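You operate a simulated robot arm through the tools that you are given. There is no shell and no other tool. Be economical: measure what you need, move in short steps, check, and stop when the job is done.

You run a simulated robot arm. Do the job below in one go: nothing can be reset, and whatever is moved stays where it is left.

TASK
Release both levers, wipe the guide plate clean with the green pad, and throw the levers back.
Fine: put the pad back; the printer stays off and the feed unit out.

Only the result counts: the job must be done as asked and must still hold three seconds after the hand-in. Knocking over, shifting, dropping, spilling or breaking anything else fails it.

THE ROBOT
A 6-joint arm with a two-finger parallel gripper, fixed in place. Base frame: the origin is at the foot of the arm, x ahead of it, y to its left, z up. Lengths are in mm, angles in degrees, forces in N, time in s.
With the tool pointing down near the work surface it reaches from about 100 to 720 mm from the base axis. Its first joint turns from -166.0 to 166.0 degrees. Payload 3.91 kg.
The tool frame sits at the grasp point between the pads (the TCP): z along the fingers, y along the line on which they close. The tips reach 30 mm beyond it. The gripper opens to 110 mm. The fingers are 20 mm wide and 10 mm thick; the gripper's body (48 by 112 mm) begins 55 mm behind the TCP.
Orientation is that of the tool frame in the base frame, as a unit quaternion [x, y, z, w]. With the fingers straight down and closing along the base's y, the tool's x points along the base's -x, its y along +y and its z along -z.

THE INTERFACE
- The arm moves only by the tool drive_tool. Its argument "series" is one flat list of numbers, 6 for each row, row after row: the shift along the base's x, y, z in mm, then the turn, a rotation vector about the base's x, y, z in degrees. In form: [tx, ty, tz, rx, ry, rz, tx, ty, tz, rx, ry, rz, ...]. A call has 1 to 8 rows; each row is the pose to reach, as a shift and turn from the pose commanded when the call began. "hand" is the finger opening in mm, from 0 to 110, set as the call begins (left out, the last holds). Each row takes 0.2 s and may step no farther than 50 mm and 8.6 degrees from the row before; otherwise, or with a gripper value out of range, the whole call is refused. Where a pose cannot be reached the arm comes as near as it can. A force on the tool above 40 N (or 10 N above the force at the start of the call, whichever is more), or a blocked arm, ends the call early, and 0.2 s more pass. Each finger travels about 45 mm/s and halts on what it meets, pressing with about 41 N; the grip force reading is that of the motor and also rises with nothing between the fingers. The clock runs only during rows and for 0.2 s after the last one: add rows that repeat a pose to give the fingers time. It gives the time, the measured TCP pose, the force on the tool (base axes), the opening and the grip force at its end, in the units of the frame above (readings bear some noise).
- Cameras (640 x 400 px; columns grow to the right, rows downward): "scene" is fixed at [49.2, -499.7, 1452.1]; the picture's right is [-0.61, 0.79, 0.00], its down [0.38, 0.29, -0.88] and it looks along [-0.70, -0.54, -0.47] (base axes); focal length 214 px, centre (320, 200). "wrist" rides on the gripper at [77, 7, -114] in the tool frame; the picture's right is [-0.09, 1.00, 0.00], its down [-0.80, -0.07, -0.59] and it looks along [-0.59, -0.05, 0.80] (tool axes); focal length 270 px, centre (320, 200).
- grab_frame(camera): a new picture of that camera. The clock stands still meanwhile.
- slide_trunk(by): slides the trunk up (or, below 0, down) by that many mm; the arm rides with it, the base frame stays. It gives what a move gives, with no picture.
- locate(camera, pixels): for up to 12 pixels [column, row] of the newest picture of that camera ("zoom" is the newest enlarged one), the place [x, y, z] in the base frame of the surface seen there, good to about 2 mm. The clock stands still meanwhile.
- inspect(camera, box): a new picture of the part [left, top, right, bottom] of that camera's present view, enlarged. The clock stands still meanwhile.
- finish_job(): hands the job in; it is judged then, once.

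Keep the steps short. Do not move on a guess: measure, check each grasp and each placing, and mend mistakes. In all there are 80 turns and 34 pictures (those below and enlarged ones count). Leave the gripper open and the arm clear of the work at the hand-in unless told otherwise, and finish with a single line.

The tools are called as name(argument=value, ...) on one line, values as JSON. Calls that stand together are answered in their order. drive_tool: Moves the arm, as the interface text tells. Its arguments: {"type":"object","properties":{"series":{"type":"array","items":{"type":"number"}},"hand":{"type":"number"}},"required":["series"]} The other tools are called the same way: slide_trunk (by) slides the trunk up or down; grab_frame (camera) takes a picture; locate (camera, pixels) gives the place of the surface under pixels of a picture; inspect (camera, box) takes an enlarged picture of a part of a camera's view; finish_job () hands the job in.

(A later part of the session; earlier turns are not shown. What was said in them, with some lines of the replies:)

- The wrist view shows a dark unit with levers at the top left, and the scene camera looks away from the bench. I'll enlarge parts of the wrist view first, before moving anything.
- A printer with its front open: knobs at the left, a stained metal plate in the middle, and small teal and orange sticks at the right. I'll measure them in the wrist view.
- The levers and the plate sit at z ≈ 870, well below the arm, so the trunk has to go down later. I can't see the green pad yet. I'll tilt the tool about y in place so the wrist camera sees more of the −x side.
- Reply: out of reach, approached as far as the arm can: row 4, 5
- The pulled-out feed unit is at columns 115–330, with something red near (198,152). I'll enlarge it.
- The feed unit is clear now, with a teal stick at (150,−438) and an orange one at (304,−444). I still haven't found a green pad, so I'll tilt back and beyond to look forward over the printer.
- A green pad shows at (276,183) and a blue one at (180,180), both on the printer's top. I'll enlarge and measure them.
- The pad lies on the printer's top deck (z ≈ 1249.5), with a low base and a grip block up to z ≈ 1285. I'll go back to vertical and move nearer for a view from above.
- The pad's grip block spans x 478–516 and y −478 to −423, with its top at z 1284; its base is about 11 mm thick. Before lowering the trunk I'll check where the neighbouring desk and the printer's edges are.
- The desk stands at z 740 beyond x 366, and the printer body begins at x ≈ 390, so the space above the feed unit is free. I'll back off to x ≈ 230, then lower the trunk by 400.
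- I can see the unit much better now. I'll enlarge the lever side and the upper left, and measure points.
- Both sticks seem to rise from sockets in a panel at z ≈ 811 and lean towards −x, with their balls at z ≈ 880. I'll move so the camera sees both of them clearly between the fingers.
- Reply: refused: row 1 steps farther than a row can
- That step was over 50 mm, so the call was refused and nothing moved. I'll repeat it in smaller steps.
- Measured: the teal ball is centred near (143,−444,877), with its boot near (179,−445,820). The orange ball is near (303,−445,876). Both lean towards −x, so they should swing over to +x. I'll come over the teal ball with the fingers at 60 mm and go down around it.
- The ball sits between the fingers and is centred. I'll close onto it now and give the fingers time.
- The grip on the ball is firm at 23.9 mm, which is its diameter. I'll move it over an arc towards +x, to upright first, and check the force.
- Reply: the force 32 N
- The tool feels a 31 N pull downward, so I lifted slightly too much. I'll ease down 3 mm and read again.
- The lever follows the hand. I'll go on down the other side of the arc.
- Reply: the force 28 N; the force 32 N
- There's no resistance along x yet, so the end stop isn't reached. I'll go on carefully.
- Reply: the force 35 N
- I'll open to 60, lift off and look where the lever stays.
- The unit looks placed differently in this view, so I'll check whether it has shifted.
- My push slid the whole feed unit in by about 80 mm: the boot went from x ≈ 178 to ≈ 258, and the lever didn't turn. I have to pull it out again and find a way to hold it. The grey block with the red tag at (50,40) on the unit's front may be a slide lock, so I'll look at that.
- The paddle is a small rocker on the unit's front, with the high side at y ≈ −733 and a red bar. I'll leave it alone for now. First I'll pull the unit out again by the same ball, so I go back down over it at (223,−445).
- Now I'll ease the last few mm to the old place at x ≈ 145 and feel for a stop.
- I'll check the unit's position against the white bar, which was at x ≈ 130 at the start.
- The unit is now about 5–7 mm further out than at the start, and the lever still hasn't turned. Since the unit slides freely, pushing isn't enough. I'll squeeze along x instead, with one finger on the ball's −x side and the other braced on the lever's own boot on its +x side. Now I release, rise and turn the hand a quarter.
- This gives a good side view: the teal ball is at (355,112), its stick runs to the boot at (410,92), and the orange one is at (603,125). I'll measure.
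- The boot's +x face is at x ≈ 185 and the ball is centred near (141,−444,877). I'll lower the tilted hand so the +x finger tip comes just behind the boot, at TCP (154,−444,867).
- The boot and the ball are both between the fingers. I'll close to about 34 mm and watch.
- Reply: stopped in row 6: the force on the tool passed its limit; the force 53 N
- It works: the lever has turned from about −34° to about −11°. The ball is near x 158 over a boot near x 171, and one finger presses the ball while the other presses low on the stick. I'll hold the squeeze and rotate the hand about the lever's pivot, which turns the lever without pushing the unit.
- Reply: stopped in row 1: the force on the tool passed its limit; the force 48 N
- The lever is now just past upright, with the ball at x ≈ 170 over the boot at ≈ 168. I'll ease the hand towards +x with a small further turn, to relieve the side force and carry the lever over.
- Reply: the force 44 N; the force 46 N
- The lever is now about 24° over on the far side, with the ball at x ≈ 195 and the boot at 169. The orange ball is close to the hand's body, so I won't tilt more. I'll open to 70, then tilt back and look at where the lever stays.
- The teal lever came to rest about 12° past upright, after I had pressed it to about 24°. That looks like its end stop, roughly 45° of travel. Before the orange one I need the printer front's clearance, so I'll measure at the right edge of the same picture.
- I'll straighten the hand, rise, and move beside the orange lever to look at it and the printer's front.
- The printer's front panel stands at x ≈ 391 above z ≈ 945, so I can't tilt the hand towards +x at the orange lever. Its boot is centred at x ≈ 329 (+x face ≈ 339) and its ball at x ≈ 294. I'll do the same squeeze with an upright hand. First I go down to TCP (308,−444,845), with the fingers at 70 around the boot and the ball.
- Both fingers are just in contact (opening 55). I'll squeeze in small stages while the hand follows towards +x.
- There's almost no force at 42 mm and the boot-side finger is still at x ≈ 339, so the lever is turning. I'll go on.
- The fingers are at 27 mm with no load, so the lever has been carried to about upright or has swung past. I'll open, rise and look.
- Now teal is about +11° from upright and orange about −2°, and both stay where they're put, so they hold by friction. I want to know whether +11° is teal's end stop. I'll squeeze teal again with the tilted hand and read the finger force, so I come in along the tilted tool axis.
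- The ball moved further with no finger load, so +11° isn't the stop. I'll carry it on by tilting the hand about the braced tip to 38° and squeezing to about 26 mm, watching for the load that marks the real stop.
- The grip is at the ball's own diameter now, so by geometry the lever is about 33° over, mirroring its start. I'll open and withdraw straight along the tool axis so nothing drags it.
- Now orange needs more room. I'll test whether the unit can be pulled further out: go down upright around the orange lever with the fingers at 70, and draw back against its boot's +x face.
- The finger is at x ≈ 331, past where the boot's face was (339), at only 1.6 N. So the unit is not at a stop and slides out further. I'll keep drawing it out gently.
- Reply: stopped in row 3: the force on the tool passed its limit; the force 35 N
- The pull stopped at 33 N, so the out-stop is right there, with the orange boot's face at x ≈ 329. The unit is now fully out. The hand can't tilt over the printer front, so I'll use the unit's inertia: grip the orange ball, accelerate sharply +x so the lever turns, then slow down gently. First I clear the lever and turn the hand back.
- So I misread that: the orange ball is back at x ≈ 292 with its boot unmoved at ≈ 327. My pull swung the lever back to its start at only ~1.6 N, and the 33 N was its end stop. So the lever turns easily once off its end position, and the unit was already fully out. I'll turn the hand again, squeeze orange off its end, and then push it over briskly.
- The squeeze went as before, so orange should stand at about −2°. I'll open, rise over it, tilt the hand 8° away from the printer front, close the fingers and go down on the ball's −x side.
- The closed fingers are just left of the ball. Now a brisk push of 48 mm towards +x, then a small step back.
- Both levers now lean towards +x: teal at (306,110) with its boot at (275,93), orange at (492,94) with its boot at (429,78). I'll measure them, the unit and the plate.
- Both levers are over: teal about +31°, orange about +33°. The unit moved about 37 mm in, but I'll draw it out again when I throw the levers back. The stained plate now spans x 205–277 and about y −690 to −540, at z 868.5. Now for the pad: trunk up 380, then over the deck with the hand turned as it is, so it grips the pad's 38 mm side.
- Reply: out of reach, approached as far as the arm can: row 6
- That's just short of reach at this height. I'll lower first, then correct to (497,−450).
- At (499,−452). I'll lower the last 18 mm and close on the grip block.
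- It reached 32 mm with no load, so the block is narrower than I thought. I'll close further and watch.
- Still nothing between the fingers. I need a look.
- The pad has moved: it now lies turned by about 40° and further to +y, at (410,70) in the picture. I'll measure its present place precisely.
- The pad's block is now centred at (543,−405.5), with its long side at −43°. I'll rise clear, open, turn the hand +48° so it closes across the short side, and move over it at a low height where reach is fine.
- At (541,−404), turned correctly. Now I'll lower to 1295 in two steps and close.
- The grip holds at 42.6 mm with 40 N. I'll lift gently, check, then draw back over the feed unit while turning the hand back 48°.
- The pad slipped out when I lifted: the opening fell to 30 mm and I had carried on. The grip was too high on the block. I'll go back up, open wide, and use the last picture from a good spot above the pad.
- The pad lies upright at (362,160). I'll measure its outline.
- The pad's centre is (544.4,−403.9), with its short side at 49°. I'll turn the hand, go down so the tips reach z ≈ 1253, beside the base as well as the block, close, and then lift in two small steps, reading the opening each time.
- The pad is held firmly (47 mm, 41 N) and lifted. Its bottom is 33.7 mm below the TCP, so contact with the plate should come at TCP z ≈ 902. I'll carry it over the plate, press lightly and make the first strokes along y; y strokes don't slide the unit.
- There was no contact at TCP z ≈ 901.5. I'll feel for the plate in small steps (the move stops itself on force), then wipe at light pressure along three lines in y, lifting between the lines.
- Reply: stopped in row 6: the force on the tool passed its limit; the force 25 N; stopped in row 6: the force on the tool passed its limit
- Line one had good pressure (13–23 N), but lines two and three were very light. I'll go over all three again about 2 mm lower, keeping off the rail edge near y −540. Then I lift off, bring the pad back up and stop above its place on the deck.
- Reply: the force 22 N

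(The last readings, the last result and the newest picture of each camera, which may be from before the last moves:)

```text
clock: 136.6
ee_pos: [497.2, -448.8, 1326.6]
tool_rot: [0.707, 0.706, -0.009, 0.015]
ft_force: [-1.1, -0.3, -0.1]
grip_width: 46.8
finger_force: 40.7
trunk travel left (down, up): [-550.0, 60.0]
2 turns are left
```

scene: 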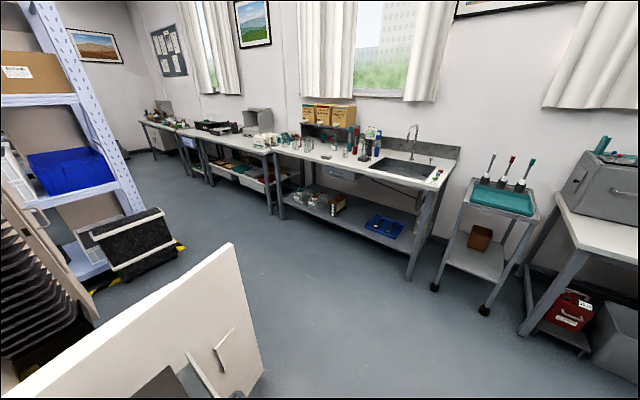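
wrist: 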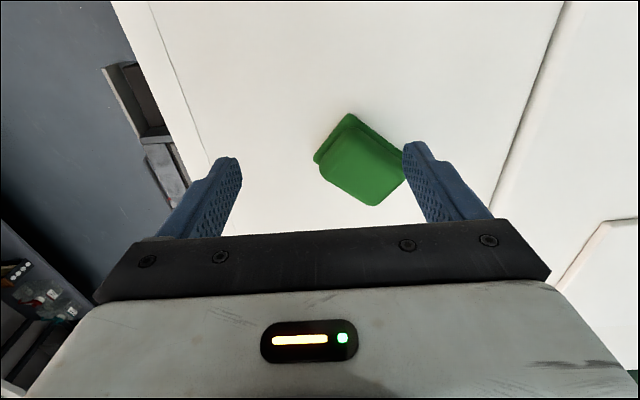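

The wipe had steady pressure (8–21 N) on all three lines, and the pad is now right above its place. In this turn I'll set it down, open and leave upright. Then, with the trunk down, I push the teal lever back to −x with the closed fingers (which draws the unit fully out), draw the orange lever back with the hand tilted 15° under the printer front, and withdraw with the hand open.

drive_tool(series=[0, -0.8, -20, 0, 0, 0, 0, -0.8, -36, 0, 0, 0, 0, -0.8, -42, 0, 0, 0, 0, -0.8, -44, 0, 0, 0, 0, -0.8, -44, 0, 0, 0])

drive_tool(hand=80, series=[0, 0, 0.5, 0, 0, 0, 0, 0, 0.5, 0, 0, 0, 0, 0, 0.5, 0, 0, 0, 0, 0, 0.5, 0, 0, 0, 0, 0, 20, 0, 0, 0, 0, 0, 44, 0, 0, 0])

drive_tool(series=[-42, 1, 10, 0, 0, 0, -84, 2, 24, 0, 0, 0, -127, 3, 36, 0, 0, 0, -169, 4, 42, 0, 0, 0, -211, 4, 47, 0, 0, 0, -254, 4, 52, 0, 0, 0])

slide_trunk(by=-380)

drive_tool(hand=0, series=[21, 0, 0, 0, 0, 0, 42, 0, 0, 0, 0, 0, 42, 0, 0, 0, 0, 0, 42, 0, 0, 0, 0, 0, 42, 0, 0, 0, 0, 0, 42, 0, -45, 0, 0, 0, 42, 0, -90, 0, 0, 0, 42, 0, -125, 0, 0, 0])

drive_tool(series=[-12, 0, 0, 0, 0, 0, -24, 0, 0, 0, 0, 0, -36, 0, 0, 0, 0, 0, -48, 0, 0, 0, 0, 0, -60, 0, 0, 0, 0, 0, -72, 0, 0, 0, 0, 0, -84, 0, 0, 0, 0, 0, -96, 0, 0, 0, 0, 0])

drive_tool(series=[-7, 0, 0, 0, 0, 0, -14, 0, 0, 0, 0, 0, -21, 0, 0, 0, 0, 0, -28, 0, 0, 0, 0, 0, -35, 0, 0, 0, 0, 0, -42, 0, 0, 0, 0, 0, -48, 0, 0, 0, 0, 0])

drive_tool(series=[8, 0, 0, 0, 0, 0, 20, 0, 45, 0, 0, 0, 40, 0, 90, 0, 0, 0, 60, 0, 125, 0, 0, 0])

drive_tool(hand=110, series=[28, 0, -6, 0, -7.5, 0, 57, 0, -12, 0, -15, 0, 85.4, 0, -19, 0, -15, 0, 85.4, 0, -19, 0, -15, 0, 85.4, 0, -19, 0, -15, 0, 85.4, 0, -19, 0, -15, 0, 85.4, 0, -19, 0, -15, 0])

drive_tool(series=[9.5, 0, -35, 0, 0, 0, 19, 0, -71, 0, 0, 0, 28.6, 0, -106, 0, 0, 0])

drive_tool(series=[-11, 0, 0, 0, 0, 0, -22, 0, 0, 0, 0, 0, -33, 0, 0, 0, 0, 0, -44, 0, 0, 0, 0, 0, -55, 0, 0, 0, 0, 0, -66, 0, 0, 0, 0, 0, -76, 0, 0, 0, 0, 0, -84, 0, 0, 0, 0, 0])

drive_tool(series=[6, 0, 0, 0, 0, 0, -3, 0, 35, 0, 0, 0, -12, 0, 70, 0, 0, 0, -22, 0, 106, 0, 0, 0, -22, 0, 125, 0, 7.5, 0, -22, 0, 135, 0, 15, 0])

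```text
clock: 137.8
ee_pos: [496.8, -449.0, 1280.9]
tool_rot: [0.708, 0.706, -0.008, 0.016]
ft_force: [-0.4, -0.7, -0.5]
grip_width: 46.5
finger_force: 41.4
trunk travel left (down, up): [-550.0, 60.0]
```

```text
clock: 139.2
ee_pos: [495.8, -447.3, 1324.1]
tool_rot: [0.708, 0.706, -0.009, 0.015]
ft_force: [-0.7, 0.4, -0.3]
grip_width: 80.0
finger_force: 0.0
trunk travel left (down, up): [-550.0, 60.0]
```

```text
clock: 140.6
ee_pos: [242.9, -442.1, 1378.8]
tool_rot: [0.708, 0.706, -0.008, 0.015]
ft_force: [-0.2, 0.9, -0.1]
grip_width: 80.2
finger_force: 0.2
trunk travel left (down, up): [-550.0, 60.0]
```

```text
clock: 144.3
ee_pos: [243.3, -442.5, 999.0]
tool_rot: [0.707, 0.707, -0.01, 0.016]
ft_force: [-0.7, 0.4, -0.6]
grip_width: 80.1
finger_force: 0.0
trunk travel left (down, up): [-170.0, 440.0]
```

```text
clock: 146.1
ee_pos: [287.9, -443.8, 874.2]
tool_rot: [0.708, 0.706, -0.01, 0.015]
ft_force: [-0.7, -0.2, -0.7]
grip_width: 0.2
finger_force: 38.2
trunk travel left (down, up): [-170.0, 440.0]
```

```text
clock: 147.9
ee_pos: [189.1, -442.8, 873.5]
tool_rot: [0.708, 0.706, -0.01, 0.015]
ft_force: [0.3, -0.7, 0.0]
grip_width: 0.0
finger_force: 37.7
trunk travel left (down, up): [-170.0, 440.0]
```

```text
clock: 149.2
ee_pos: [161.6, -443.1, 874.4]
tool_rot: [0.707, 0.707, -0.006, 0.021]
ft_force: [20.5, -3.9, 1.9]
grip_width: 0.0
finger_force: 37.9
trunk travel left (down, up): [-170.0, 440.0]
stopped in row 6: the force on the tool passed its limit (the readings are from after the stop); the commanded pose is now the measured one
```

```text
clock: 150.2
ee_pos: [218.4, -444.2, 998.6]
tool_rot: [0.707, 0.707, -0.005, 0.019]
ft_force: [0.2, -0.4, 0.5]
grip_width: 0.2
finger_force: 37.6
trunk travel left (down, up): [-170.0, 440.0]
```

```text
clock: 151.8
ee_pos: [306.1, -444.8, 980.9]
tool_rot: [0.701, 0.699, 0.086, 0.112]
ft_force: [0.4, -0.8, 0.2]
grip_width: 110.1
finger_force: 0.0
trunk travel left (down, up): [-170.0, 440.0]
```

```text
clock: 152.6
ee_pos: [334.0, -442.4, 872.6]
tool_rot: [0.701, 0.699, 0.086, 0.112]
ft_force: [0.8, 0.9, -0.4]
grip_width: 110.1
finger_force: 0.1
trunk travel left (down, up): [-170.0, 440.0]
```

```text
clock: 154.4
ee_pos: [249.8, -442.4, 874.9]
tool_rot: [0.701, 0.699, 0.087, 0.111]
ft_force: [0.9, 0.7, -0.2]
grip_width: 109.8
finger_force: 0.0
trunk travel left (down, up): [-170.0, 440.0]
```

```text
clock: 155.8
ee_pos: [227.6, -441.7, 1009.7]
tool_rot: [0.707, 0.707, -0.006, 0.019]
ft_force: [0.4, -0.5, -1.1]
grip_width: 110.0
finger_force: 0.1
trunk travel left (down, up): [-170.0, 440.0]
1 turns are left
```

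Teal is seated against its end stop (the push ended on force at x ≈ 162). Orange went back the full distance, but without feeling its stop. In this last turn I'll give orange one more short push until it seats, withdraw with the hand open, and hand in.

drive_tool(series=[0, 0, -10, 0, -7.5, 0, 0, 0, -29, 0, -15, 0, 10, 0, -65, 0, -15, 0, 19, 0, -100, 0, -15, 0, 28, 0, -135, 0, -15, 0])

drive_tool(series=[-6, 0, 0, 0, 0, 0, -10, 0, 0, 0, 0, 0, -14, 0, 0, 0, 0, 0, -17, 0, 0, 0, 0, 0, -20, 0, 0, 0, 0, 0])

drive_tool(series=[6, 0, 0, 0, 0, 0, -3, 0, 35, 0, 0, 0, -12, 0, 70, 0, 0, 0, -22, 0, 106, 0, 0, 0, -22, 0, 125, 0, 7.5, 0, -22, 0, 135, 0, 15, 0])

finish_job()

```text
clock: 157.0
ee_pos: [255.5, -444.2, 874.6]
tool_rot: [0.701, 0.7, 0.086, 0.112]
ft_force: [-0.3, -0.4, -0.7]
grip_width: 109.8
finger_force: 0.0
trunk travel left (down, up): [-170.0, 440.0]
```

```text
clock: 157.9
ee_pos: [245.4, -444.0, 875.3]
tool_rot: [0.7, 0.699, 0.088, 0.115]
ft_force: [25.1, -6.4, -0.6]
grip_width: 110.2
finger_force: 0.4
trunk travel left (down, up): [-170.0, 440.0]
stopped in row 4: the force on the tool passed its limit (the readings are from after the stop); the commanded pose is now the measured one
```

```text
clock: 159.3
ee_pos: [218.9, -444.3, 1009.5]
tool_rot: [0.706, 0.708, -0.004, 0.022]
ft_force: [-0.1, -0.6, 0.0]
grip_width: 110.2
finger_force: 0.0
trunk travel left (down, up): [-170.0, 440.0]
```

```text
The job is handed in.
```

Handed in: both levers released then thrown back to their stops, plate wiped, pad set back, unit left out ~17 mm past its start; with no pictures left, the plate's cleanness and the pad's and levers' final state weren't seen, and I had knocked the pad aside and slid the unit in before putting both right.
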